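You operate a simulated robot arm through the tools that you are given. There is no shell and no other tool. Be economical: measure what you need, move in short steps, check, and stop when the job is done.

You run a simulated robot arm. Do the job below in one go: nothing can be reset, and whatever is moved stays where it is left.

Task
Move the two bolts to the holes that tablet 2 names.
Fine: wake it first; shut the rack lid and book the job last.

Only the result counts: the job must be done as asked and must still hold three seconds after the hand-in. Knocking over, shifting, dropping, spilling or breaking anything else fails it. Lids that push on must go on centred and level and be pressed home; caps that screw on are set level and turned clockwise until they are tight.

Robot
A 6-joint arm with a two-finger gripper, on a carriage that runs on a rail from [1.384, 0.008] to [-0.956, -0.006] (x, y) and turns from -3.997 to 1.815 rad about z. Base frame: it is fixed where the carriage stands at the start and does not move with it; the origin is on the floor, on the carriage's upright axis, x ahead of it, y to its left, z up; the surface under the hand at the start is at about z = 0.9. Units: m, rad, N and s.
Its first joint turns from -2.897 to 2.897 rad. Places, roughly: black bolt (4x3x7 cm) [0.5, -0.9, 0.9]; brass bolt (4x3x7 cm) [0.4, -0.9, 0.9]; rack lid [0.4, -0.8, 1]; tablet 1 [0.3, -5.7, 1]; tablet 2 [0.5, -0.4, 1]. Payload 5 kg.
The tool frame sits at the grasp point between the pads (the TCP): z along the fingers, y along the line on which they close. The tips reach 0.03 m beyond it. Largest opening 0.176 m; the body of the gripper starts 0.153 m behind the TCP.
Orientation is told as [roll, pitch, yaw] about the base's x, y, z axes, in that order, counted from this pose: with the fingers straight down and closing along the base's y, the tool's x points along the base's -x, its y along +y and its z along -z.

Tools
- The arm moves only by the tool step_arm. Its arguments are lists of equal length, an entry for each row: "offset": the shift along the tool's x, y, z in units of 40 mm (1.0 is 40 mm), a list of three; "turn": the turn, a rotation vector about the tool's x, y, z in units of 6 degrees (1.0 is 6 degrees), a list of three. In form: {"offset": [[tx, ty, tz], ...], "turn": [[ax, ay, az], ...]}. A call has 1 to 10 rows; each row shifts and turns the commanded pose from where the row before left it, along the tool's axes as they then stand. "claw" is the finger opening in m, from 0 to 0.176, set as the call begins (left out, the last holds). A call with a number of a shift or a turn outside -1 to 1 is refused whole. Each row takes 0.2 s and may step no farther than 0.05 m and 0.15 rad from the row before; otherwise, or with a gripper value out of range, the whole call is refused. A pose out of reach is approached as far as the arm can. The call stops where the force on the tool passes 90 N (or 10 N more than at its start, if that is more) or the arm is blocked; 0.2 s more then pass. Each finger halts on what it meets, pressing with about 28 N; the grip force reading is that of the motor and also rises with nothing between the fingers. The clock runs only during rows and for 0.2 s after the last one: add rows that do not move to give the fingers time. It gives the time, the measured TCP pose, the force on the tool (base axes), the opening and the grip force at its end, in the units of the frame above (readings bear some noise), with the torque about the TCP (base axes, N m) and any sound that the robot's microphone picked up.
- Cameras (640 x 400 px; columns grow to the right, rows downward): "scene" is now at [0.0404, 0.1352, 1.7051]; the picture's right is [-0.82, -0.57, 0.00], its down [-0.34, 0.49, -0.80] and it looks along [0.46, -0.66, -0.60] (base axes); focal length 268 px, centre (320, 200). "wrist" rides on the gripper at [0.067, -0.009, -0.183] in the tool frame; the picture's right is [0.14, 0.99, 0.00], its down [-0.92, 0.13, -0.36] and it looks along [-0.36, 0.05, 0.93] (tool axes); focal length 251 px, centre (320, 200). There is no depth. A picture from a camera that has moved, and an enlarged one, comes with that camera's place and axes in the base frame and with its lens. The place of the scene camera against the robot may be out by one fixed shift of up to 0.018 m in any direction.
- camera(camera): a new picture of that camera. It takes no simulated time.
- raise_lower(by): slides the trunk up (or, below 0, down) by that many m; the arm and the scene camera ride with it, the base frame stays. It gives what a move gives, with no picture.
- roll_base(legs): drives the robot by 1 to 6 legs, each [ahead, left, turn to the left] in m, m and rad, along the robot's own axes; the way and the turn of a leg run together, so that a leg with both is an arc; at most 1.5 m and 3.142 rad a leg. The arm and the cameras ride along, it lands a little off, and it stops where it bumps. It keeps to its track: a leg is cut to what the track allows. It gives what a move gives.
- pan_tilt(pan, tilt): turns the head with the scene camera to pan (to the left, within 2.094 rad either way) and tilt (down, from -0.506 to 1.204), counted from straight ahead of the robot. It gives what a move gives.
- close_up(camera, box): a new picture of the part [left, top, right, bottom] of that camera's present view, enlarged. It takes no simulated time.
- job_done(): hands the job in; it is judged then, once.

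Work in short steps. Places have to be worked out from the pictures, the camera data and where the tool is seen: move nearer, look again, correct. Check each grasp and each placing, and mend what went wrong. You have 120 turns and 98 pictures in all, those below and enlarged ones among them. Open the gripper and draw the arm clear of the work before you hand the job in, unless the task says otherwise; then end with one line.

The tools are called after "Emit:" by a JSON object that holds its "name" and its "arguments". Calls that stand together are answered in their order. step_arm: Moves the arm, as the interface text tells. Its arguments: {"type":"object","properties":{"offset":{"type":"array","items":{"type":"array","items":{"type":"number"}}},"turn":{"type":"array","items":{"type":"array","items":{"type":"number"}}},"claw":{"type":"number"}},"required":["offset","turn"]} The other tools are called the same way: raise_lower (by) slides the trunk up or down; roll_base (legs) drives the base; pan_tilt (pan, tilt) turns the head that bears the scene camera; camera (camera) takes a picture; close_up (camera, box) takes an enlarged picture of a part of a camera's view; job_done () hands the job in.

At the start:

```text
clock: 0.0
eef_pos: [0.3169, -0.4925, 1.2461]
ee_rot: [-0.001, 0.0, 0.001]
ft_force: [0.3, 0.0, -0.8]
ft_torque: [0.01, -0.05, 0.0]
gripper_width: 0.176
finger_force: 0.1
trunk travel left (down, up): [-0.25, 0.1]
robot x, y, heading: [0.0005, -0.0014, 0.005]
head pan, tilt: [-0.958, 0.637]
```

scene: 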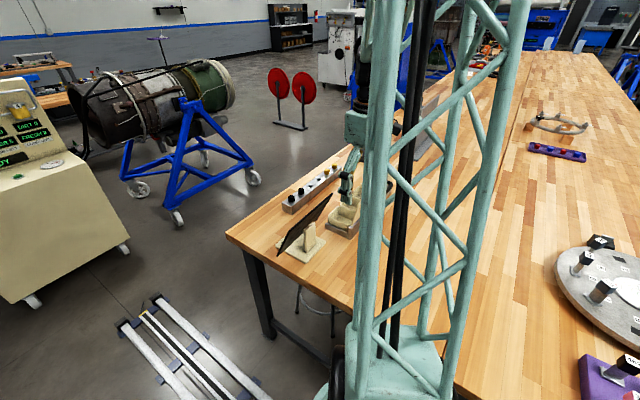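
wrist: 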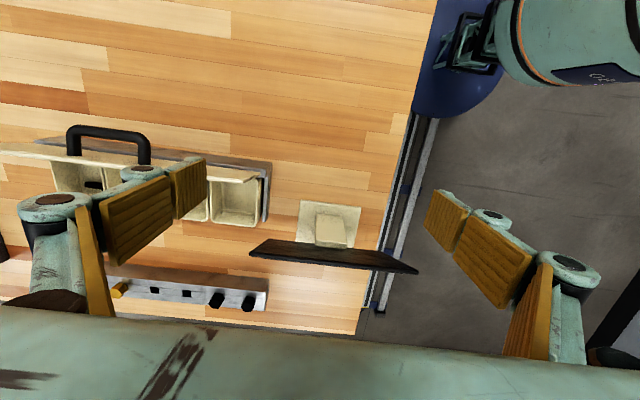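

I'll start by looking at the work in detail: enlarged views of the bench corner from both cameras.

Emit:
{"name": "close_up", "arguments": {"camera": "wrist", "box": [0, 100, 420, 340]}}

Emit:
{"name": "close_up", "arguments": {"camera": "scene", "box": [220, 130, 400, 270]}}

Emit:
{"name": "close_up", "arguments": {"camera": "scene", "box": [0, 60, 140, 200]}}

```text
1.52 times, centred on (210, 220) of wrist
camera zoom: at [0.2504, -0.5017, 1.4291], right [-0.14, 0.99, 0.0], down [0.92, 0.13, 0.36], along [0.36, 0.05, -0.93], focal length 383 px, centre (488, 170)
```

zoom: 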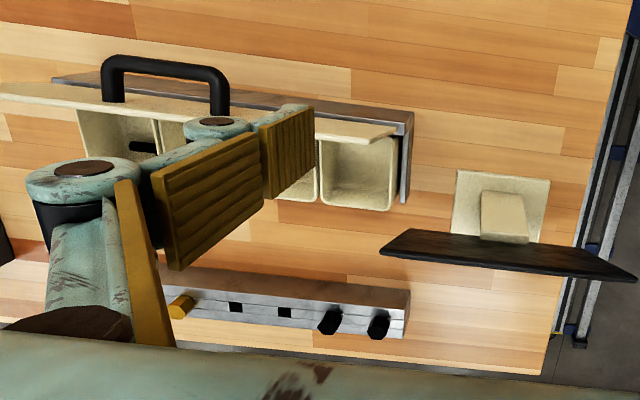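

```text
2.86 times, centred on (310, 200) of scene
camera zoom: at [0.0404, 0.1352, 1.7051], right [-0.82, -0.57, 0.0], down [-0.34, 0.49, -0.8], along [0.46, -0.66, -0.6], focal length 766 px, centre (349, 200)
```

zoom: 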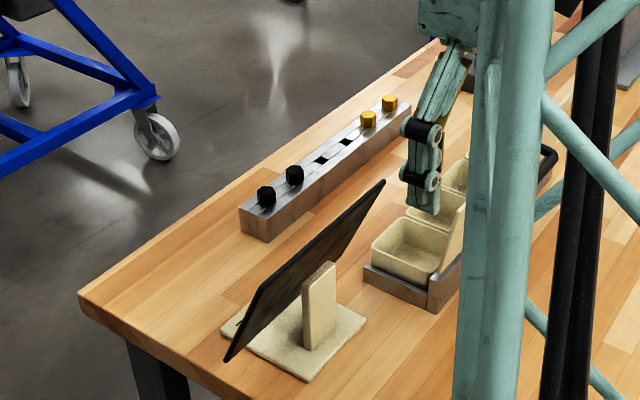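

```text
2.86 times, centred on (70, 130) of scene
camera zoom: at [0.0404, 0.1352, 1.7051], right [-0.82, -0.57, 0.0], down [-0.34, 0.49, -0.8], along [0.46, -0.66, -0.6], focal length 766 px, centre (1034, 400)
```

zoom: 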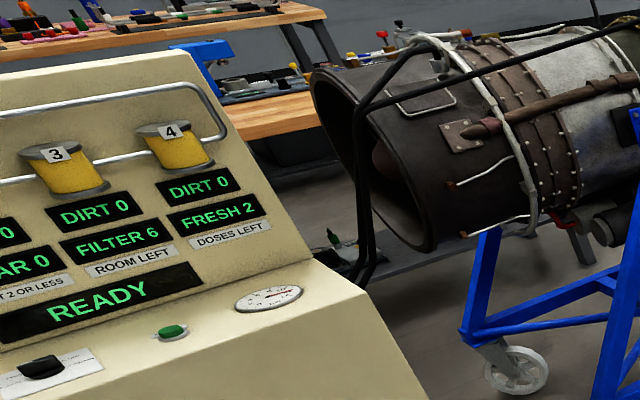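

The bolts sit in a rail of holes, and tablet 2's face points to +x, away from the camera. I'll drive ahead along the rail and look back at the tablet's front and the rack.

Emit:
{"name": "roll_base", "arguments": {"legs": [[1.1, 0, 0], [0, 0, -0.6]]}}

Emit:
{"name": "pan_tilt", "arguments": {"pan": -1.8, "tilt": 0.6}}

Emit:
{"name": "camera", "arguments": {"camera": "scene"}}

```text
clock: 7.7
eef_pos: [1.1198, -0.5796, 1.2465]
ee_rot: [0.0, -0.002, -0.574]
ft_force: [0.1, -0.4, -0.4]
ft_torque: [0.0, -0.01, 0.01]
gripper_width: 0.176
finger_force: 0.2
trunk travel left (down, up): [-0.25, 0.1]
robot x, y, heading: [1.1168, 0.0054, -0.577]
head pan, tilt: [-0.958, 0.637]
```

```text
clock: 8.8
eef_pos: [1.1199, -0.5781, 1.2457]
ee_rot: [0.0, 0.0, -0.576]
ft_force: [-0.2, -0.1, 0.1]
ft_torque: [-0.01, -0.01, 0.0]
gripper_width: 0.176
finger_force: 0.0
trunk travel left (down, up): [-0.25, 0.1]
robot x, y, heading: [1.1222, 0.007, -0.576]
head pan, tilt: [-1.799, 0.6]
```

```text
92 pictures are left
camera scene: at [1.1656, 0.129, 1.7084], right [-0.69, 0.72, 0.0], down [0.41, 0.39, -0.83], along [-0.59, -0.57, -0.56], focal length 268 px, centre (320, 200)
```

scene: 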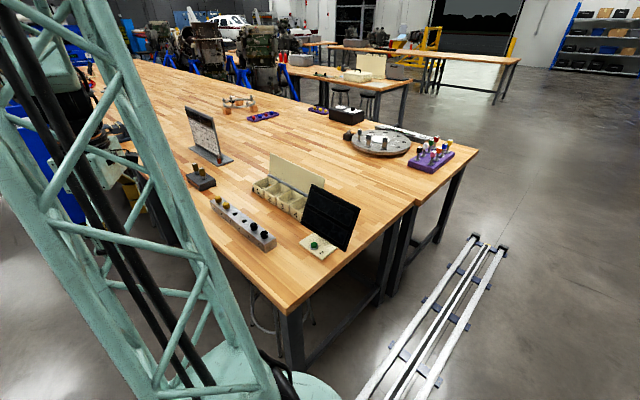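

Good view: tablet 2 is dark with a green button on its base, and a printed board stands farther back. I'll enlarge.

Emit:
{"name": "close_up", "arguments": {"camera": "scene", "box": [170, 90, 380, 270]}}

Emit:
{"name": "close_up", "arguments": {"camera": "scene", "box": [175, 95, 245, 200]}}

Emit:
{"name": "close_up", "arguments": {"camera": "scene", "box": [240, 140, 370, 265]}}

```text
2.22 times, centred on (275, 180) of scene
camera zoom: at [1.1656, 0.129, 1.7084], right [-0.69, 0.72, 0.0], down [0.41, 0.39, -0.83], along [-0.59, -0.57, -0.56], focal length 596 px, centre (420, 244)
```

zoom: 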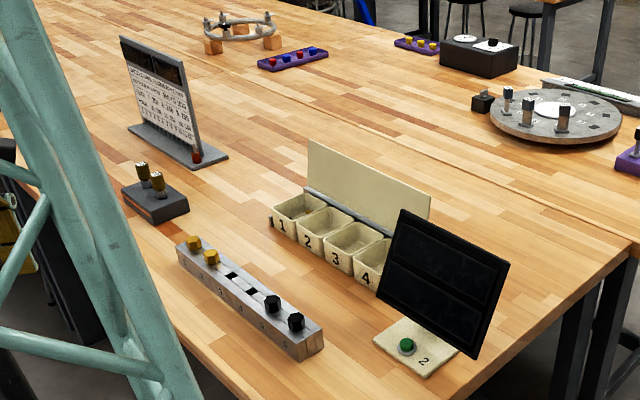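

```text
3.81 times, centred on (210, 148) of scene
camera zoom: at [1.1656, 0.129, 1.7084], right [-0.69, 0.72, 0.0], down [0.41, 0.39, -0.83], along [-0.59, -0.57, -0.56], focal length 1022 px, centre (739, 400)
```

zoom: 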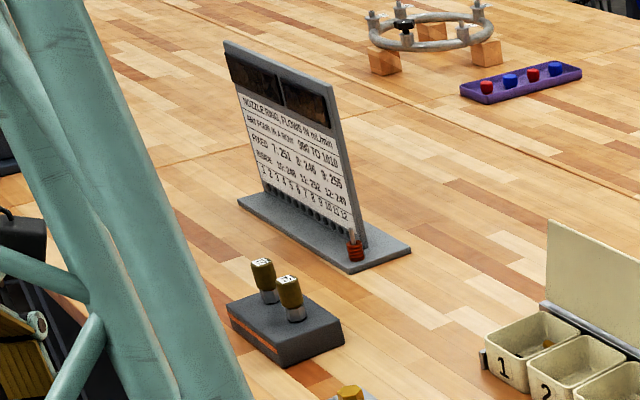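

```text
3.20 times, centred on (305, 202) of scene
camera zoom: at [1.1656, 0.129, 1.7084], right [-0.69, 0.72, 0.0], down [0.41, 0.39, -0.83], along [-0.59, -0.57, -0.56], focal length 858 px, centre (368, 192)
```

zoom: 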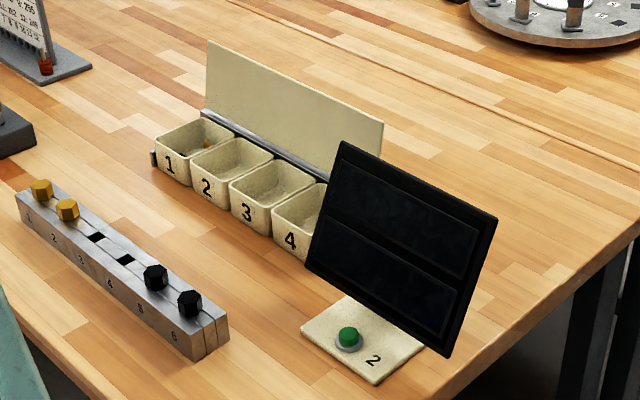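

The rack's bin 1 holds the loose bolts, its lid is hinged open, and the green button near (0.60, -0.45) should wake tablet 2. I'll move the hand over to the button side and look with the wrist camera.

Emit:
{"name": "step_arm", "arguments": {"offset": [[1, -0.27, 0], [1, -0.27, 0], [1, -0.27, 0], [1, -0.27, 0], [1, -0.27, 0], [1, -0.27, 0], [1, -0.27, 0], [1, -0.27, 0], [0.5, -0.1, 0]], "turn": [[0, 0, 0], [0, 0, 0], [0, 0, 0], [0, 0, 0], [0, 0, 0], [0, 0, 0], [0, 0, 0], [0, 0, 0], [0, 0, 0]], "claw": 0.0}}

Emit:
{"name": "step_arm", "arguments": {"offset": [[0, 0, 0], [0, 0, 0], [0, 0, 0], [0, 0, 0], [0, 0, 0], [0, 0, 0], [0, 0, 0], [0, 0, 0]], "turn": [[0, 0, -1], [0, 0, -1], [0, 0, -1], [0, 0, -1], [0, 0, -1], [0, 0, -0.5], [0, 0, 0], [0, 0, 0]]}}

Emit:
{"name": "camera", "arguments": {"camera": "wrist"}}

```text
clock: 10.8
eef_pos: [0.7861, -0.4675, 1.2463]
ee_rot: [-0.001, 0.0, -0.576]
ft_force: [-0.1, -0.1, -0.3]
ft_torque: [-0.04, -0.06, 0.02]
gripper_width: 0.0003
finger_force: 28.2
trunk travel left (down, up): [-0.25, 0.1]
robot x, y, heading: [1.12, 0.0057, -0.58]
head pan, tilt: [-1.799, 0.6]
```

```text
clock: 12.6
eef_pos: [0.7849, -0.4704, 1.2456]
ee_rot: [0.001, 0.0, 0.0]
ft_force: [-0.3, 0.9, -1.0]
ft_torque: [0.02, -0.01, -0.02]
gripper_width: 0.0
finger_force: 28.6
trunk travel left (down, up): [-0.25, 0.1]
robot x, y, heading: [1.1209, 0.0045, -0.578]
head pan, tilt: [-1.799, 0.6]
```

```text
88 pictures are left
camera wrist: at [0.7184, -0.4793, 1.4292], right [-0.14, 0.99, 0.0], down [0.92, 0.13, 0.36], along [0.36, 0.05, -0.93], focal length 251 px, centre (320, 200)
```

wrist: 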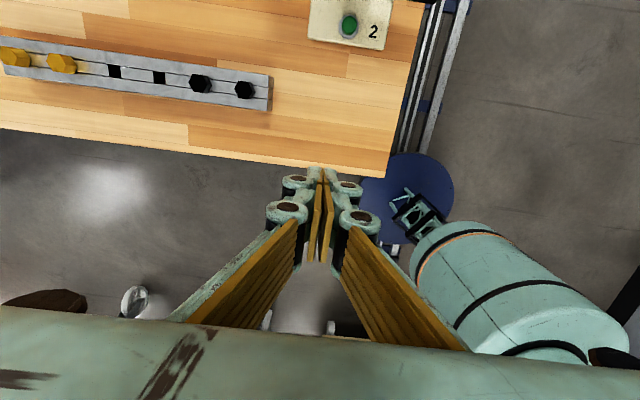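

The button works out at about (0.593, -0.449), agreeing with the scene view; the panel leans back clear of the hand. I'll go above it and descend to just over it with closed fingers.

Emit:
{"name": "step_arm", "arguments": {"offset": [[1, 0.11, 0], [1, 0.11, 0], [1, 0.11, 0], [1, 0.1, 0], [0.8, 0.1, 0], [0, 0, 0], [0, 0, 1], [0, 0, 1], [0, 0, 1], [0, 0, 1]], "turn": [[0, 0, 0], [0, 0, 0], [0, 0, 0], [0, 0, 0], [0, 0, 0], [0, 0, 0], [0, 0, 0], [0, 0, 0], [0, 0, 0], [0, 0, 0]]}}

Emit:
{"name": "camera", "arguments": {"camera": "wrist"}}

Emit:
{"name": "close_up", "arguments": {"camera": "scene", "box": [240, 140, 370, 265]}}

```text
clock: 14.8
eef_pos: [0.591, -0.4463, 1.0838]
ee_rot: [-0.001, 0.001, 0.002]
ft_force: [0.3, -0.6, 0.2]
ft_torque: [-0.02, 0.03, 0.03]
gripper_width: 0.0
finger_force: 28.3
trunk travel left (down, up): [-0.25, 0.1]
robot x, y, heading: [1.1245, 0.0056, -0.575]
head pan, tilt: [-1.799, 0.6]
```

```text
87 pictures are left
camera wrist: at [0.5251, -0.4564, 1.2672], right [-0.14, 0.99, 0.0], down [0.92, 0.13, 0.36], along [0.36, 0.05, -0.93], focal length 251 px, centre (320, 200)
```

wrist: 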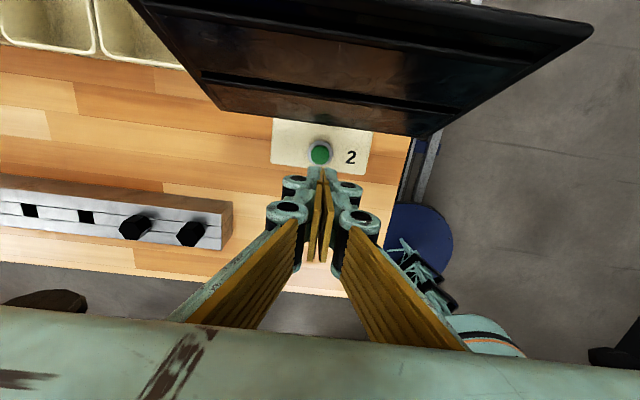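

```text
3.20 times, centred on (305, 202) of scene
camera zoom: at [1.1654, 0.1291, 1.7083], right [-0.69, 0.72, 0.0], down [0.41, 0.39, -0.82], along [-0.59, -0.57, -0.57], focal length 858 px, centre (368, 192)
```

zoom: 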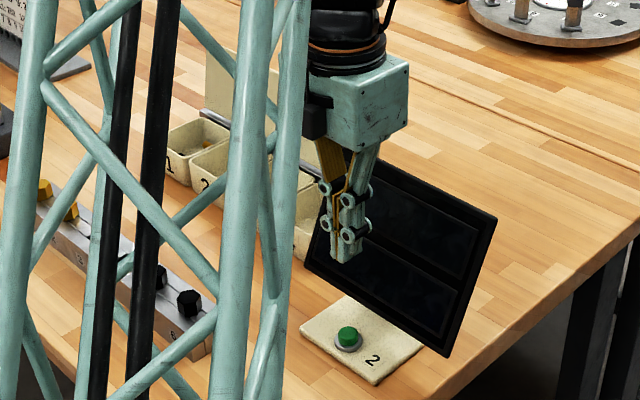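

Button confirmed at (0.592, -0.448). I'll descend, slowing near contact.

Emit:
{"name": "step_arm", "arguments": {"offset": [[0, -0.04, 1], [0, 0, 1], [0, 0, 0.6], [0, 0, 0.2], [0, 0, 0.1], [0, 0, 0.1], [0, 0, 0.1], [0, 0, 0.1]], "turn": [[0, 0, 0], [0, 0, 0], [0, 0, 0], [0, 0, 0], [0, 0, 0], [0, 0, 0], [0, 0, 0], [0, 0, 0]]}}

Emit:
{"name": "close_up", "arguments": {"camera": "scene", "box": [240, 140, 370, 265]}}

```text
clock: 16.6
eef_pos: [0.5941, -0.45, 0.957]
ee_rot: [0.002, 0.0, 0.001]
ft_force: [0.2, -0.9, 0.0]
ft_torque: [-0.02, 0.02, 0.01]
gripper_width: 0.0061
finger_force: 44.9
trunk travel left (down, up): [-0.25, 0.1]
robot x, y, heading: [1.1196, 0.0077, -0.571]
head pan, tilt: [-1.799, 0.6]
```

```text
3.20 times, centred on (305, 202) of scene
camera zoom: at [1.1656, 0.1291, 1.7084], right [-0.69, 0.72, 0.0], down [0.41, 0.39, -0.83], along [-0.59, -0.57, -0.56], focal length 858 px, centre (368, 192)
```

zoom: 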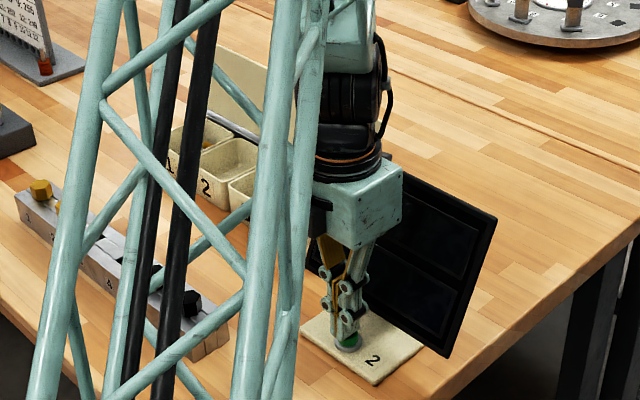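

No force yet but the fingers spread a hair, so the tips are at the button. I'll press a few millimetres further, slowly.

Emit:
{"name": "step_arm", "arguments": {"offset": [[0, 0, 0.08], [0, 0, 0.08], [0, 0, 0.08], [0, 0, 0]], "turn": [[0, 0, 0], [0, 0, 0], [0, 0, 0], [0, 0, 0]]}}

Emit:
{"name": "close_up", "arguments": {"camera": "scene", "box": [240, 140, 370, 265]}}

```text
clock: 17.6
eef_pos: [0.5932, -0.4498, 0.9498]
ee_rot: [-0.002, 0.001, 0.0]
ft_force: [1.2, -0.6, 21.4]
ft_torque: [-0.05, -0.03, -0.01]
gripper_width: 0.0058
finger_force: 45.1
trunk travel left (down, up): [-0.25, 0.1]
robot x, y, heading: [1.1209, 0.0077, -0.573]
head pan, tilt: [-1.799, 0.6]
heard: click
```

```text
3.20 times, centred on (305, 202) of scene
camera zoom: at [1.1663, 0.1295, 1.7085], right [-0.69, 0.72, 0.0], down [0.41, 0.39, -0.83], along [-0.59, -0.57, -0.56], focal length 858 px, centre (368, 192)
```

zoom: 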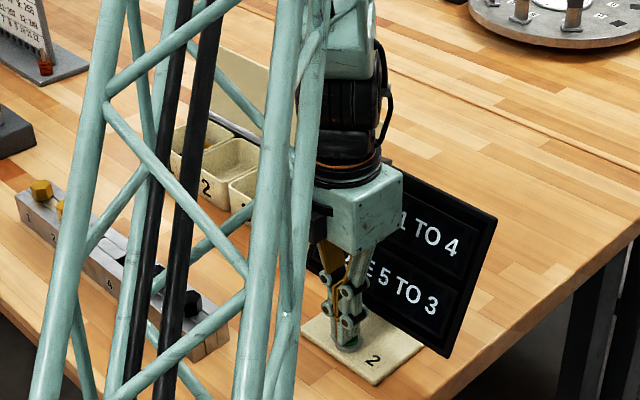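

Click heard and the screen woke. I'll raise the hand and read the screen.

Emit:
{"name": "step_arm", "arguments": {"offset": [[0, 0, -0.5], [0, 0, -1], [0, 0, -1], [0, 0, -1], [0, 0, -1], [0, 0, -1], [0, 0, -1], [0, 0, -1]], "turn": [[0, 0, 0], [0, 0, 0], [0, 0, 0], [0, 0, 0], [0, 0, 0], [0, 0, 0], [0, 0, 0], [0, 0, 0]]}}

Emit:
{"name": "close_up", "arguments": {"camera": "scene", "box": [240, 140, 370, 265]}}

```text
clock: 19.4
eef_pos: [0.5921, -0.447, 1.2477]
ee_rot: [-0.001, -0.001, 0.002]
ft_force: [-0.6, 0.4, 0.3]
ft_torque: [0.01, -0.01, 0.01]
gripper_width: 0.0
finger_force: 45.1
trunk travel left (down, up): [-0.25, 0.1]
robot x, y, heading: [1.1242, 0.0053, -0.58]
head pan, tilt: [-1.799, 0.6]
```

```text
3.20 times, centred on (305, 202) of scene
camera zoom: at [1.1656, 0.129, 1.7084], right [-0.69, 0.72, 0.0], down [0.41, 0.39, -0.83], along [-0.59, -0.57, -0.56], focal length 858 px, centre (368, 192)
```

zoom: 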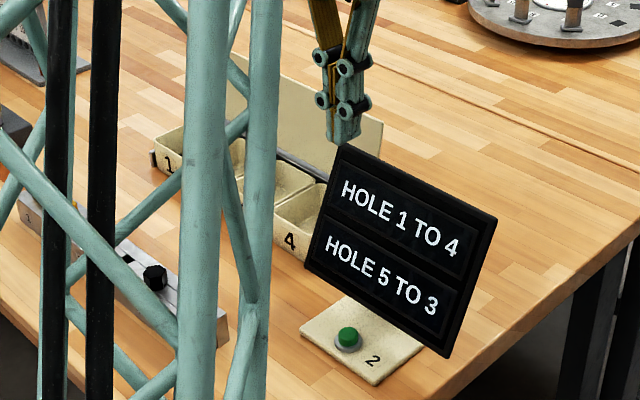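

Tablet reads "HOLE 1 TO 4 / HOLE 5 TO 3". Now I drive back toward the rack (heading 0) to inspect bin 1, the rail holes and find where the job is booked.

Emit:
{"name": "roll_base", "arguments": {"legs": [[0, 0, 0.58], [-0.75, 0, 0]]}}

Emit:
{"name": "camera", "arguments": {"camera": "wrist"}}

Emit:
{"name": "camera", "arguments": {"camera": "scene"}}

```text
clock: 25.2
eef_pos: [0.1751, -0.6646, 1.2476]
ee_rot: [0.0, 0.002, 0.573]
ft_force: [-0.2, 0.3, 0.3]
ft_torque: [-0.02, -0.01, 0.02]
gripper_width: 0.0
finger_force: 45.3
trunk travel left (down, up): [-0.25, 0.1]
robot x, y, heading: [0.3705, 0.003, -0.006]
head pan, tilt: [-1.799, 0.6]
```

```text
82 pictures are left
camera wrist: at [0.1228, -0.71, 1.4305], right [-0.65, 0.76, 0.0], down [0.71, 0.61, 0.36], along [0.27, 0.24, -0.93], focal length 251 px, centre (320, 200)
```

wrist: 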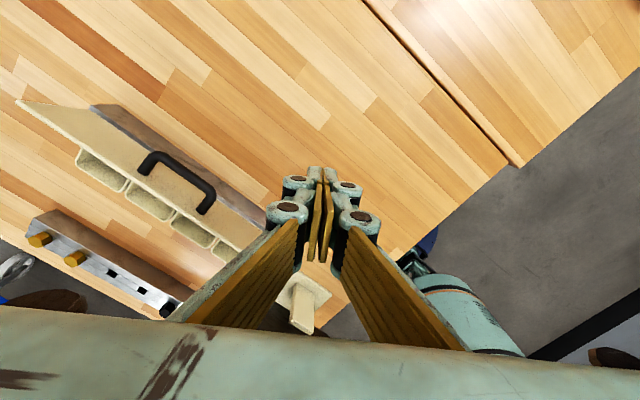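

```text
81 pictures are left
camera scene: at [0.3446, 0.1229, 1.7084], right [-0.97, 0.23, 0.0], down [0.13, 0.55, -0.83], along [-0.19, -0.8, -0.56], focal length 268 px, centre (320, 200)
```

scene: 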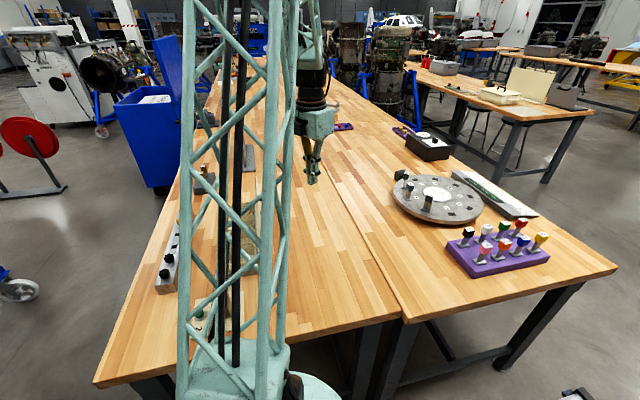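

I'll square the hand (yaw 0) and move it above the rack for a look into the bins and the rail.

Emit:
{"name": "step_arm", "arguments": {"offset": [[0, 0, 0], [0, 0, 0], [0, 0, 0], [0, 0, 0], [0, 0, 0], [0, 0, 0]], "turn": [[0, 0, 1], [0, 0, 1], [0, 0, 1], [0, 0, 1], [0, 0, 1], [0, 0, 0.47]]}}

Emit:
{"name": "step_arm", "arguments": {"offset": [[-0.7, -0.7, -0.5], [-0.7, -0.7, -0.5], [-0.7, -0.7, 0], [-0.7, -0.7, 0], [-0.7, -0.7, 0], [-0.7, -0.6, 0], [-0.7, -0.5, 0], [-0.7, 0, 0], [-0.7, 0, 0], [-0.7, 0, 0]], "turn": [[0, 0, 0], [0, 0, 0], [0, 0, 0], [0, 0, 0], [0, 0, 0], [0, 0, 0], [0, 0, 0], [0, 0, 0], [0, 0, 0], [0, 0, 0]]}}

Emit:
{"name": "camera", "arguments": {"camera": "wrist"}}

```text
clock: 26.6
eef_pos: [0.1747, -0.6661, 1.2485]
ee_rot: [0.0, 0.0, -0.002]
ft_force: [-0.6, 0.2, 0.2]
ft_torque: [0.02, 0.01, 0.0]
gripper_width: 0.0002
finger_force: 44.9
trunk travel left (down, up): [-0.25, 0.1]
robot x, y, heading: [0.376, 0.0044, -0.004]
head pan, tilt: [-1.799, 0.6]
```

```text
clock: 28.9
eef_pos: [0.455, -0.8514, 1.2875]
ee_rot: [-0.001, -0.002, -0.002]
ft_force: [0.4, 0.4, -0.4]
ft_torque: [0.04, 0.03, 0.01]
gripper_width: 0.0
finger_force: 45.5
trunk travel left (down, up): [-0.25, 0.1]
robot x, y, heading: [0.3734, 0.0003, -0.005]
head pan, tilt: [-1.799, 0.6]
```

```text
80 pictures are left
camera wrist: at [0.3883, -0.8599, 1.4709], right [-0.14, 0.99, 0.0], down [0.92, 0.13, 0.36], along [0.36, 0.05, -0.93], focal length 251 px, centre (320, 200)
```

wrist: 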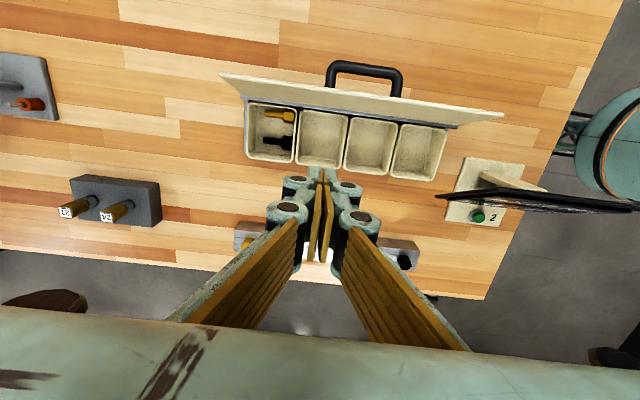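

Emit:
{"name": "close_up", "arguments": {"camera": "wrist", "box": [220, 50, 510, 200]}}

Emit:
{"name": "close_up", "arguments": {"camera": "wrist", "box": [230, 90, 310, 170]}}

```text
2.21 times, centred on (365, 125) of wrist
camera zoom: at [0.3883, -0.8599, 1.4709], right [-0.14, 0.99, 0.0], down [0.92, 0.13, 0.36], along [0.36, 0.05, -0.93], focal length 555 px, centre (221, 366)
```

zoom: 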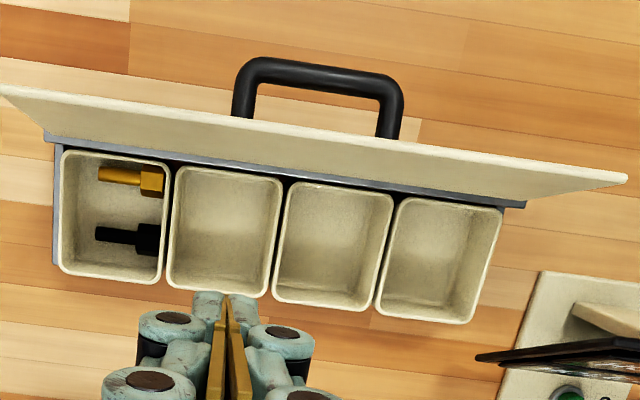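

```text
5.00 times, centred on (270, 130) of wrist
camera zoom: at [0.3883, -0.8599, 1.4709], right [-0.14, 0.99, 0.0], down [0.92, 0.13, 0.36], along [0.36, 0.05, -0.93], focal length 1257 px, centre (570, 550)
```

zoom: 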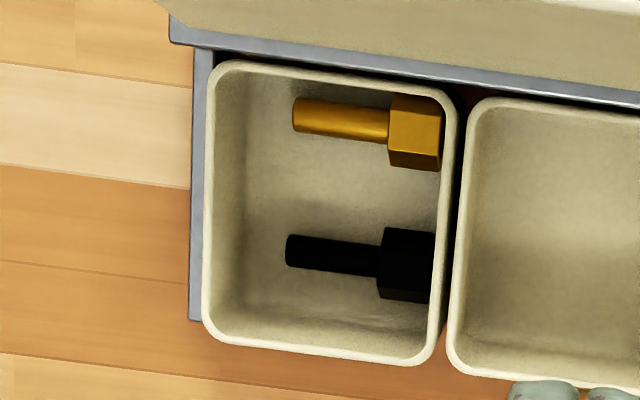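

The bin holds a spare brass and a spare black bolt lying loose; the tablet's "HOLE 1 TO 4 / 5 TO 3" refers to the numbered rail (1 and 5 full, 3 and 4 empty). I still need to find what "book the job" means, so I look around with the head.

Emit:
{"name": "pan_tilt", "arguments": {"pan": 0.3, "tilt": 0.45}}

Emit:
{"name": "camera", "arguments": {"camera": "scene"}}

Emit:
{"name": "pan_tilt", "arguments": {"pan": 1.9, "tilt": 0.45}}

Emit:
{"name": "camera", "arguments": {"camera": "scene"}}

Emit:
{"name": "pan_tilt", "arguments": {"pan": -2.09, "tilt": 0.45}}

Emit:
{"name": "camera", "arguments": {"camera": "scene"}}

```text
clock: 30.9
eef_pos: [0.4545, -0.8497, 1.2888]
ee_rot: [0.0, 0.001, 0.0]
ft_force: [0.2, 0.4, -0.2]
ft_torque: [0.05, 0.01, -0.02]
gripper_width: 0.0001
finger_force: 45.5
trunk travel left (down, up): [-0.25, 0.1]
robot x, y, heading: [0.3735, 0.0045, -0.003]
head pan, tilt: [0.3, 0.45]
```

```text
77 pictures are left
camera scene: at [0.453, 0.2357, 1.7219], right [0.29, -0.96, 0.0], down [-0.42, -0.13, -0.9], along [0.86, 0.26, -0.44], focal length 268 px, centre (320, 200)
```

scene: 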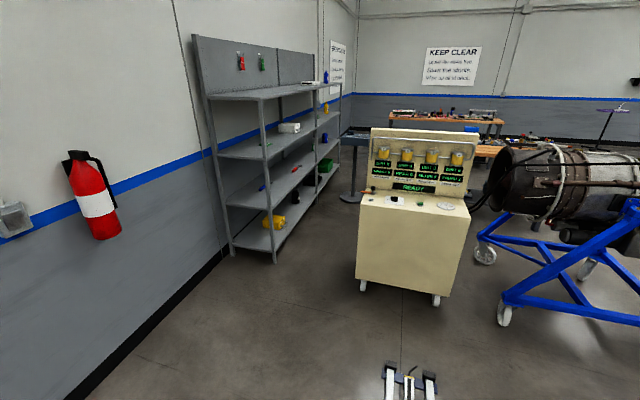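

```text
clock: 32.5
eef_pos: [0.455, -0.85, 1.2882]
ee_rot: [-0.001, -0.001, -0.001]
ft_force: [-1.4, -0.3, -0.1]
ft_torque: [-0.01, 0.01, 0.02]
gripper_width: 0.0
finger_force: 45.1
trunk travel left (down, up): [-0.25, 0.1]
robot x, y, heading: [0.3724, 0.0002, -0.001]
head pan, tilt: [1.901, 0.45]
```

```text
76 pictures are left
camera scene: at [0.3357, 0.296, 1.7219], right [0.95, 0.32, 0.0], down [0.14, -0.41, -0.9], along [-0.29, 0.85, -0.44], focal length 268 px, centre (320, 200)
```

scene: 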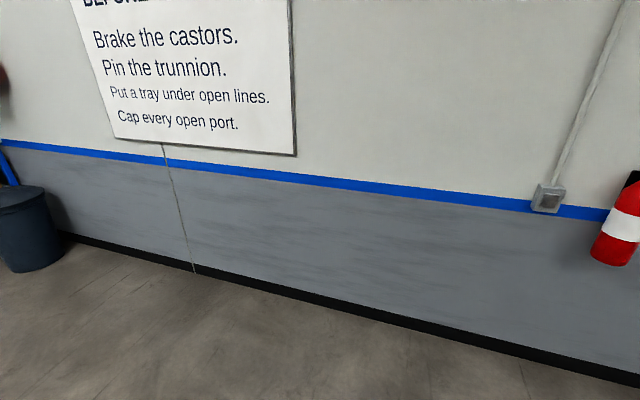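

```text
clock: 35.8
eef_pos: [0.4547, -0.85, 1.288]
ee_rot: [0.001, 0.0, -0.001]
ft_force: [-0.1, 0.2, -0.6]
ft_torque: [-0.01, -0.03, 0.02]
gripper_width: 0.0001
finger_force: 45.3
trunk travel left (down, up): [-0.25, 0.1]
robot x, y, heading: [0.3723, 0.0034, -0.004]
head pan, tilt: [-2.089, 0.45]
```

```text
75 pictures are left
camera scene: at [0.3192, 0.1292, 1.7219], right [-0.87, 0.5, 0.0], down [0.22, 0.38, -0.9], along [-0.45, -0.78, -0.44], focal length 268 px, centre (320, 200)
```

scene: 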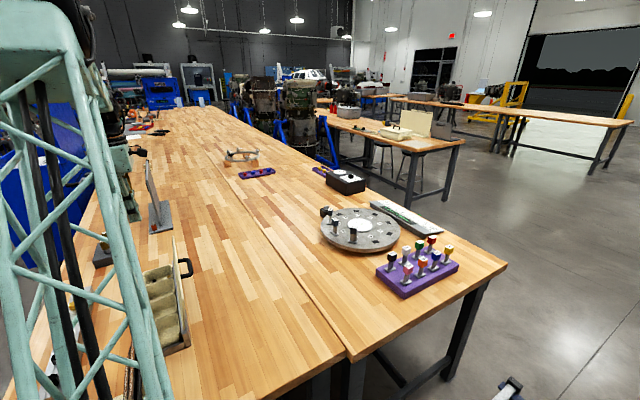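

Let me enlarge the objects on the second bench and the console, looking for a booking button or label.

Emit:
{"name": "close_up", "arguments": {"camera": "scene", "box": [300, 160, 470, 300]}}

Emit:
{"name": "close_up", "arguments": {"camera": "scene", "box": [60, 180, 220, 400]}}

Emit:
{"name": "close_up", "arguments": {"camera": "wrist", "box": [420, 130, 640, 300]}}

```text
2.86 times, centred on (385, 230) of scene
camera zoom: at [0.3192, 0.1292, 1.7219], right [-0.87, 0.5, 0.0], down [0.22, 0.38, -0.9], along [-0.45, -0.78, -0.44], focal length 766 px, centre (134, 114)
```

zoom: 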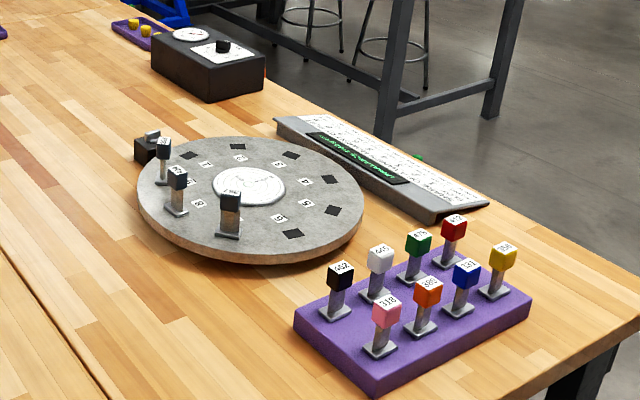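

```text
1.82 times, centred on (140, 290) of scene
camera zoom: at [0.3192, 0.1292, 1.7219], right [-0.87, 0.5, 0.0], down [0.22, 0.38, -0.9], along [-0.45, -0.78, -0.44], focal length 488 px, centre (647, 36)
```

zoom: 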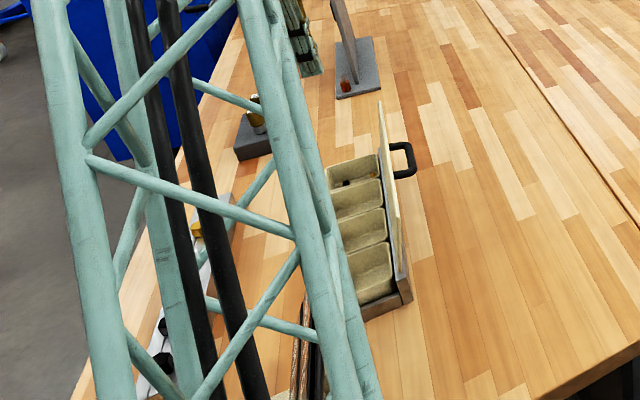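

```text
2.35 times, centred on (530, 215) of wrist
camera zoom: at [0.3876, -0.8596, 1.4712], right [-0.14, 0.99, 0.0], down [0.92, 0.13, 0.36], along [0.36, 0.05, -0.93], focal length 592 px, centre (-174, 165)
```

zoom: 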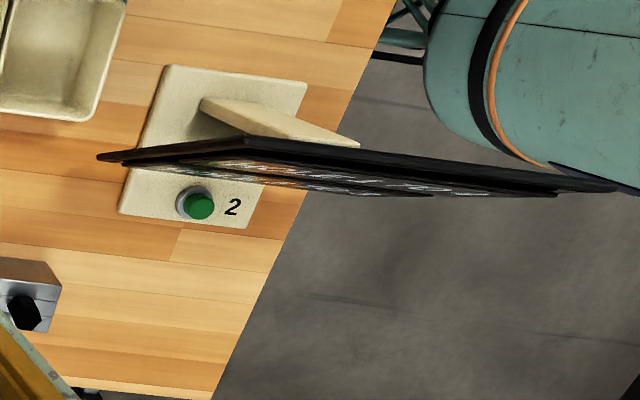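

No separate booking device seen near; the tablet's own button is the likely booking control, to be checked later. Now I'll drive abreast of the bolt rail (x≈0.72) for reach to all holes.

Emit:
{"name": "roll_base", "arguments": {"legs": [[0.34, 0, 0]]}}

Emit:
{"name": "step_arm", "arguments": {"offset": [[0.5, 0.5, 0], [0.5, 0.5, 0], [0.5, 0.5, 0], [0.5, 0.5, 0], [0, 0, 0], [0, 0, 0], [0, 0, 0], [0, 0, 0]], "turn": [[0, 0, 1], [0, 0, 1], [0, 0, 1], [0, 0, 1], [0, 0, 1], [0, 0, 1], [0, 0, 1], [0, 0, 1]]}}

Emit:
{"name": "camera", "arguments": {"camera": "wrist"}}

```text
clock: 38.1
eef_pos: [0.787, -0.8481, 1.2878]
ee_rot: [0.0, 0.001, -0.004]
ft_force: [-0.3, 0.2, -0.4]
ft_torque: [-0.01, 0.03, 0.01]
gripper_width: 0.0
finger_force: 45.1
trunk travel left (down, up): [-0.25, 0.1]
robot x, y, heading: [0.7108, 0.0042, -0.005]
head pan, tilt: [-2.089, 0.45]
```

```text
clock: 39.9
eef_pos: [0.7194, -0.7563, 1.2881]
ee_rot: [-0.001, -0.002, -0.846]
ft_force: [0.0, 0.1, -1.2]
ft_torque: [0.0, 0.02, 0.06]
gripper_width: 0.0
finger_force: 44.9
trunk travel left (down, up): [-0.25, 0.1]
robot x, y, heading: [0.7096, 0.0071, -0.012]
head pan, tilt: [-2.089, 0.45]
```

```text
71 pictures are left
camera wrist: at [0.6689, -0.714, 1.4713], right [0.65, 0.76, 0.0], down [0.71, -0.6, 0.36], along [0.28, -0.23, -0.93], focal length 251 px, centre (320, 200)
```

wrist: 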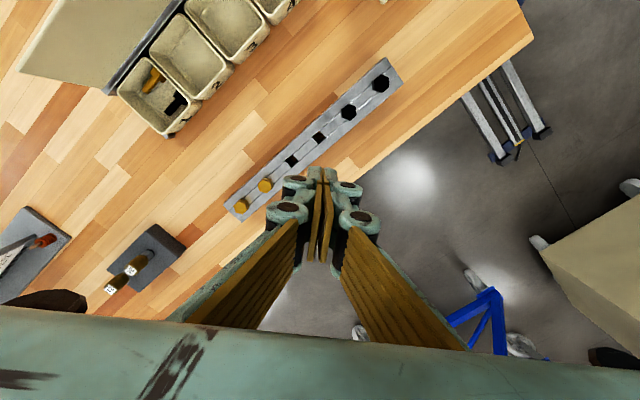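

I finish the turn to yaw -90° and look again, enlarged on the rail.

Emit:
{"name": "step_arm", "arguments": {"offset": [[0, 0, 0], [0, 0, 0], [0, 0, 0], [0, 0, 0], [0, 0, 0], [0, 0, 0], [0, 0, 0], [0, 0, 0]], "turn": [[0, 0, 1], [0, 0, 1], [0, 0, 1], [0, 0, 1], [0, 0, 1], [0, 0, 1], [0, 0, 0.92], [0, 0, 0]], "claw": 0.08}}

Emit:
{"name": "camera", "arguments": {"camera": "wrist"}}

```text
clock: 41.7
eef_pos: [0.7201, -0.7559, 1.287]
ee_rot: [0.0, -0.001, -1.566]
ft_force: [0.9, 0.2, 0.5]
ft_torque: [-0.02, -0.02, 0.04]
gripper_width: 0.0802
finger_force: 0.0
trunk travel left (down, up): [-0.25, 0.1]
robot x, y, heading: [0.711, 0.0051, -0.009]
head pan, tilt: [-2.089, 0.45]
```

```text
70 pictures are left
camera wrist: at [0.7111, -0.6907, 1.4713], right [0.99, 0.14, 0.0], down [0.13, -0.92, 0.36], along [0.05, -0.36, -0.93], focal length 251 px, centre (320, 200)
```

wrist: 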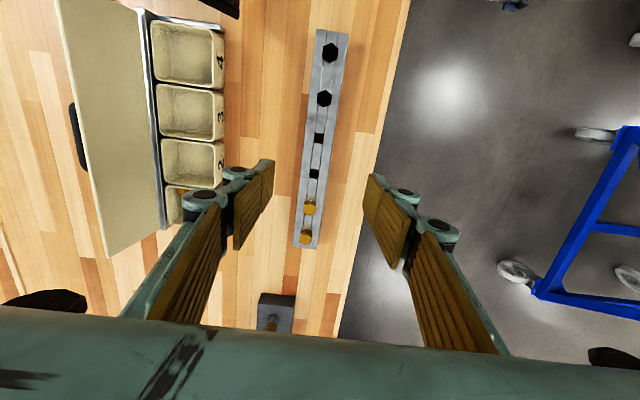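

Emit:
{"name": "close_up", "arguments": {"camera": "wrist", "box": [230, 20, 400, 150]}}

Emit:
{"name": "close_up", "arguments": {"camera": "wrist", "box": [230, 120, 400, 250]}}

```text
3.08 times, centred on (315, 85) of wrist
camera zoom: at [0.7111, -0.6907, 1.4713], right [0.99, 0.14, 0.0], down [0.13, -0.92, 0.36], along [0.05, -0.36, -0.93], focal length 774 px, centre (335, 554)
```

zoom: 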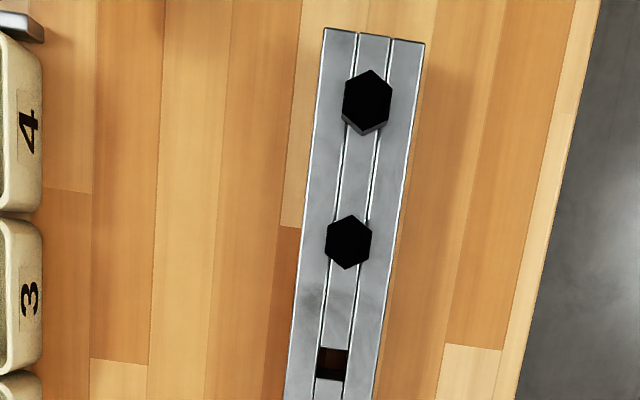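

```text
3.08 times, centred on (315, 185) of wrist
camera zoom: at [0.7111, -0.6907, 1.4713], right [0.99, 0.14, 0.0], down [0.13, -0.92, 0.36], along [0.05, -0.36, -0.93], focal length 774 px, centre (335, 246)
```

zoom: 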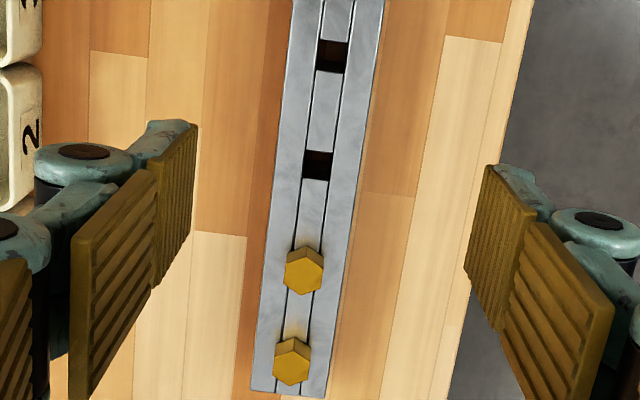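

The hex heads have flats facing ±x, so closing along x is right. Estimated holes: x≈0.718, y≈ -0.975 (1), -0.76 (4), -0.684 (5), -0.61 (6), pitch ≈0.073. I'll go above bolt 5 and part way down for a nearer look.

Emit:
{"name": "step_arm", "arguments": {"offset": [[0.9, 0, 0], [0.9, -0.05, 0], [0, 0, 1], [0, 0, 1], [0, 0, 1], [0, 0, 1], [0, 0, 1], [0, 0, 0]], "turn": [[0, 0, 0.05], [0, 0, 0], [0, 0, 0], [0, 0, 0], [0, 0, 0], [0, 0, 0], [0, 0, 0], [0, 0, 0]]}}

Emit:
{"name": "camera", "arguments": {"camera": "wrist"}}

```text
clock: 43.5
eef_pos: [0.7189, -0.6838, 1.0879]
ee_rot: [-0.002, 0.0, -1.573]
ft_force: [-0.1, -0.3, -0.5]
ft_torque: [0.1, 0.01, -0.02]
gripper_width: 0.0802
finger_force: 0.2
trunk travel left (down, up): [-0.25, 0.1]
robot x, y, heading: [0.7053, 0.0076, -0.007]
head pan, tilt: [-2.089, 0.45]
```

```text
67 pictures are left
camera wrist: at [0.7099, -0.6181, 1.271], right [0.99, 0.14, 0.0], down [0.13, -0.92, 0.36], along [0.05, -0.36, -0.93], focal length 251 px, centre (320, 200)
```

wrist: 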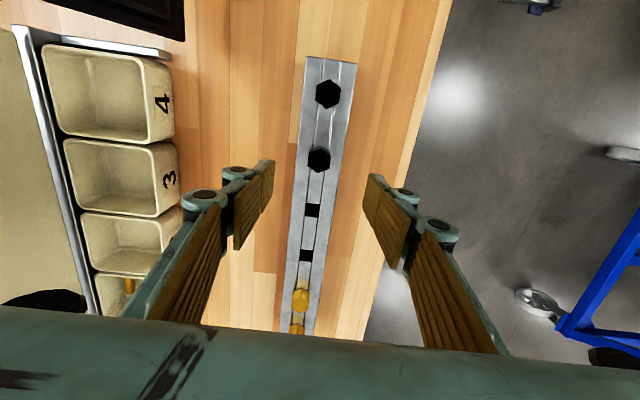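

Emit:
{"name": "close_up", "arguments": {"camera": "wrist", "box": [240, 50, 400, 200]}}

Emit:
{"name": "close_up", "arguments": {"camera": "wrist", "box": [260, 180, 360, 280]}}

```text
2.67 times, centred on (320, 125) of wrist
camera zoom: at [0.7099, -0.6181, 1.271], right [0.99, 0.14, 0.0], down [0.13, -0.92, 0.36], along [0.05, -0.36, -0.93], focal length 670 px, centre (320, 400)
```

zoom: 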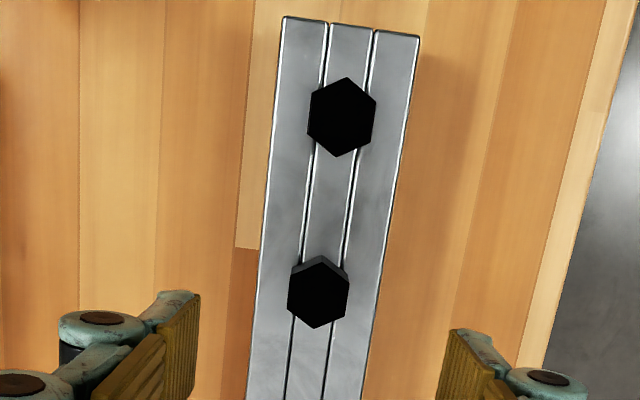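

```text
4.00 times, centred on (310, 230) of wrist
camera zoom: at [0.7099, -0.6181, 1.271], right [0.99, 0.14, 0.0], down [0.13, -0.92, 0.36], along [0.05, -0.36, -0.93], focal length 1006 px, centre (360, 80)
```

zoom: 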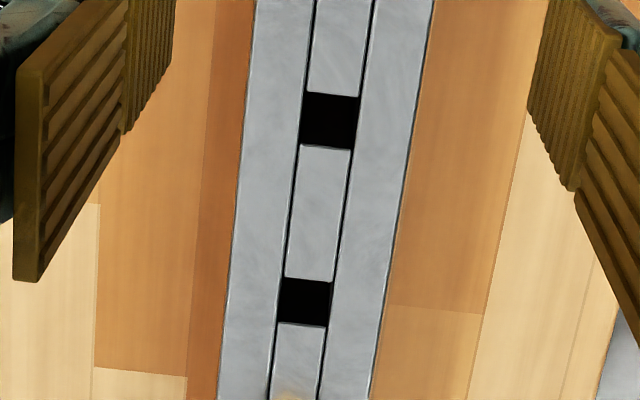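

Triangulating: head tops z≈0.972, rail top z≈0.948, pitch ≈0.074. I'll descend over bolt 5 so the tips stop just above the rail and close.

Emit:
{"name": "step_arm", "arguments": {"offset": [[0.03, -0.02, 0.9], [0, 0, 0.9], [0, 0, 0.6], [0, 0, 0.2], [0, 0, 0]], "turn": [[0, 0, 0], [0, 0, 0], [0, 0, 0], [0, 0, 0], [0, 0, 0]]}}

Emit:
{"name": "step_arm", "arguments": {"offset": [[0, 0, 0], [0, 0, 0], [0, 0, 0], [0, 0, 0], [0, 0, 0], [0, 0, 0]], "turn": [[0, 0, 0], [0, 0, 0], [0, 0, 0], [0, 0, 0], [0, 0, 0], [0, 0, 0]], "claw": 0.02}}

Emit:
{"name": "camera", "arguments": {"camera": "wrist"}}

```text
clock: 44.7
eef_pos: [0.7172, -0.6841, 0.9846]
ee_rot: [0.0, 0.0, -1.573]
ft_force: [0.5, -0.4, 0.2]
ft_torque: [0.05, 0.02, -0.01]
gripper_width: 0.0799
finger_force: 0.0
trunk travel left (down, up): [-0.25, 0.1]
robot x, y, heading: [0.7085, 0.0076, -0.006]
head pan, tilt: [-2.089, 0.45]
```

```text
clock: 46.1
eef_pos: [0.7186, -0.6832, 0.9855]
ee_rot: [0.0, 0.002, -1.572]
ft_force: [5.4, 0.1, -0.1]
ft_torque: [-0.04, -0.15, 0.09]
gripper_width: 0.026
finger_force: 27.6
trunk travel left (down, up): [-0.25, 0.1]
robot x, y, heading: [0.7085, -0.0014, -0.005]
head pan, tilt: [-2.089, 0.45]
```

```text
64 pictures are left
camera wrist: at [0.7087, -0.6174, 1.168], right [0.99, 0.14, 0.0], down [0.13, -0.92, 0.36], along [0.05, -0.36, -0.93], focal length 251 px, centre (320, 200)
```

wrist: 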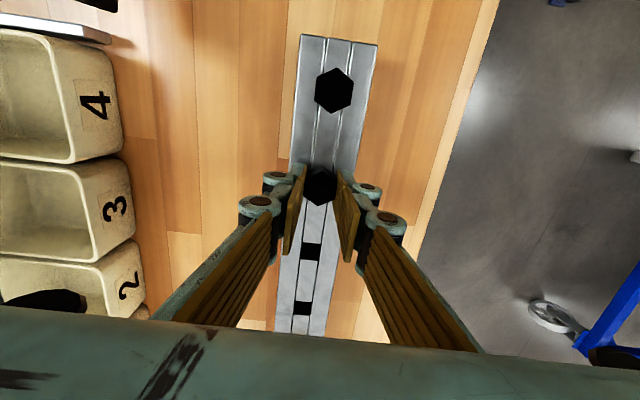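

Gripped at 26 mm across flats. I'll lift it straight up.

Emit:
{"name": "step_arm", "arguments": {"offset": [[0, 0, -0.3], [0, 0, -0.5], [0, 0, -0.6], [0, 0, -0.6], [0, 0, 0]], "turn": [[0, 0, 0], [0, 0, 0], [0, 0, 0], [0, 0, 0], [0, 0, 0]]}}

Emit:
{"name": "camera", "arguments": {"camera": "wrist"}}

```text
clock: 47.3
eef_pos: [0.7168, -0.6819, 1.0643]
ee_rot: [0.001, 0.001, -1.572]
ft_force: [0.6, 0.3, 0.2]
ft_torque: [-0.14, 0.03, 0.01]
gripper_width: 0.026
finger_force: 28.5
trunk travel left (down, up): [-0.25, 0.1]
robot x, y, heading: [0.7085, 0.003, -0.006]
head pan, tilt: [-2.089, 0.45]
heard: pop
```

```text
63 pictures are left
camera wrist: at [0.7081, -0.6151, 1.248], right [0.99, 0.14, 0.0], down [0.13, -0.92, 0.36], along [0.05, -0.36, -0.93], focal length 251 px, centre (320, 200)
```

wrist: 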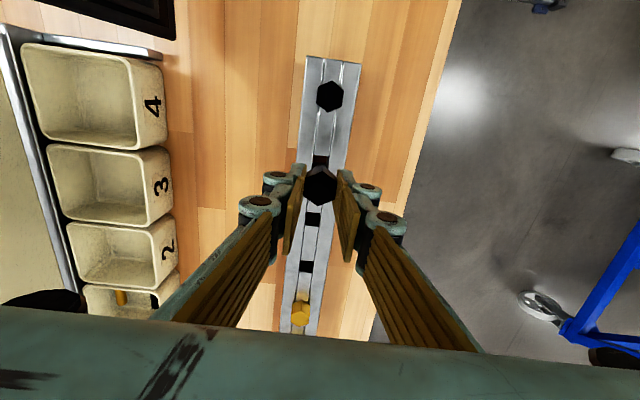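

It came out with a "pop" (a detent). I'll zoom on the held bolt and the three open holes to calibrate the offset between them.

Emit:
{"name": "close_up", "arguments": {"camera": "wrist", "box": [270, 140, 370, 280]}}

```text
2.86 times, centred on (320, 210) of wrist
camera zoom: at [0.7081, -0.6151, 1.248], right [0.99, 0.14, 0.0], down [0.13, -0.92, 0.36], along [0.05, -0.36, -0.93], focal length 718 px, centre (320, 171)
```

zoom: 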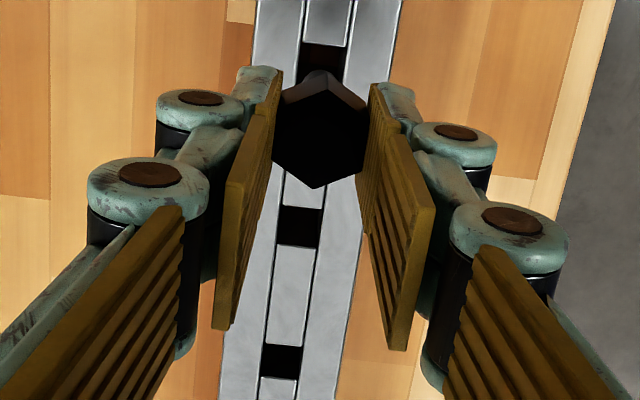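

Hole edges give a pitch of 0.075 m. So hole 3 is 0.150 m along -y; I'll shift by exactly that and look before lowering.

Emit:
{"name": "step_arm", "arguments": {"offset": [[-0.75, 0, 0], [-0.75, 0, 0], [-0.75, 0, 0], [-0.75, 0, 0], [-0.75, 0, 0], [0, 0, 0.3], [0, 0, 0]], "turn": [[0, 0, 0], [0, 0, 0], [0, 0, 0], [0, 0, 0], [0, 0, 0], [0, 0, 0], [0, 0, 0]]}}

Emit:
{"name": "close_up", "arguments": {"camera": "wrist", "box": [270, 100, 370, 240]}}

```text
clock: 48.9
eef_pos: [0.7173, -0.8343, 1.0515]
ee_rot: [0.001, 0.001, -1.572]
ft_force: [-0.2, 0.0, -0.8]
ft_torque: [0.01, 0.03, -0.01]
gripper_width: 0.0264
finger_force: 27.5
trunk travel left (down, up): [-0.25, 0.1]
robot x, y, heading: [0.7072, 0.0014, -0.007]
head pan, tilt: [-2.089, 0.45]
```

```text
2.86 times, centred on (320, 170) of wrist
camera zoom: at [0.7078, -0.7684, 1.2347], right [0.99, 0.14, 0.0], down [0.13, -0.92, 0.36], along [0.05, -0.36, -0.93], focal length 718 px, centre (320, 286)
```

zoom: 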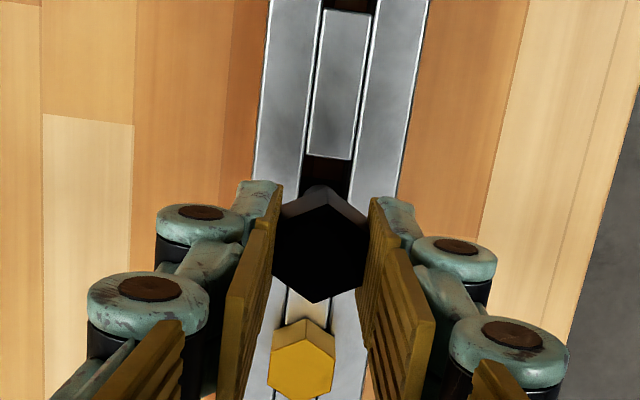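

The bolt sits relative to the hole as before. I'll lower it in small steps.

Emit:
{"name": "step_arm", "arguments": {"offset": [[0, 0, 0.3], [0, 0, 0.25], [0, 0, 0.2], [0, 0, 0.2], [0, 0, 0]], "turn": [[0, 0, 0], [0, 0, 0], [0, 0, 0], [0, 0, 0], [0, 0, 0]]}}

```text
clock: 50.1
eef_pos: [0.7183, -0.8342, 1.013]
ee_rot: [0.001, 0.001, -1.573]
ft_force: [-0.1, 0.6, -1.4]
ft_torque: [0.02, 0.01, -0.01]
gripper_width: 0.0261
finger_force: 27.8
trunk travel left (down, up): [-0.25, 0.1]
robot x, y, heading: [0.71, 0.0035, -0.01]
head pan, tilt: [-2.089, 0.45]
```

It is entering the hole with no resistance. I'll continue down to seat it.

Emit:
{"name": "step_arm", "arguments": {"offset": [[0, 0, 0.2], [0, 0, 0.2], [0, 0, 0.15], [0, 0, 0.1], [0, 0, 0.05], [0, 0, 0]], "turn": [[0, 0, 0], [0, 0, 0], [0, 0, 0], [0, 0, 0], [0, 0, 0], [0, 0, 0]]}}

Emit:
{"name": "camera", "arguments": {"camera": "wrist"}}

```text
clock: 51.5
eef_pos: [0.7164, -0.8321, 0.9874]
ee_rot: [0.0, -0.001, -1.573]
ft_force: [-0.2, 7.9, 25.4]
ft_torque: [0.32, 0.03, 0.0]
gripper_width: 0.0261
finger_force: 27.9
trunk travel left (down, up): [-0.25, 0.1]
robot x, y, heading: [0.7118, 0.0053, -0.005]
head pan, tilt: [-2.089, 0.45]
```

```text
60 pictures are left
camera wrist: at [0.708, -0.766, 1.1705], right [0.99, 0.14, 0.0], down [0.13, -0.92, 0.36], along [0.05, -0.36, -0.93], focal length 251 px, centre (320, 200)
```

wrist: 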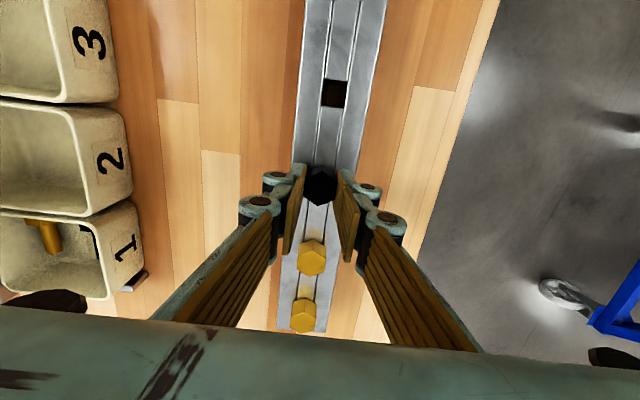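

About 25 N up and slight +y side force: it's at the detent. I'll ease 1 mm to +y and press a few mm more.

Emit:
{"name": "step_arm", "arguments": {"offset": [[0.025, 0, 0], [0, 0, 0.04], [0, 0, 0.04], [0, 0, 0.04], [0, 0, 0]], "turn": [[0, 0, 0], [0, 0, 0], [0, 0, 0], [0, 0, 0], [0, 0, 0]]}}

```text
clock: 52.7
eef_pos: [0.7178, -0.8326, 0.9828]
ee_rot: [0.001, -0.002, -1.572]
ft_force: [-3.3, -8.6, 24.2]
ft_torque: [-0.27, 0.1, 0.04]
gripper_width: 0.0262
finger_force: 28.0
trunk travel left (down, up): [-0.25, 0.1]
robot x, y, heading: [0.7098, 0.0075, -0.009]
head pan, tilt: [-2.089, 0.45]
```

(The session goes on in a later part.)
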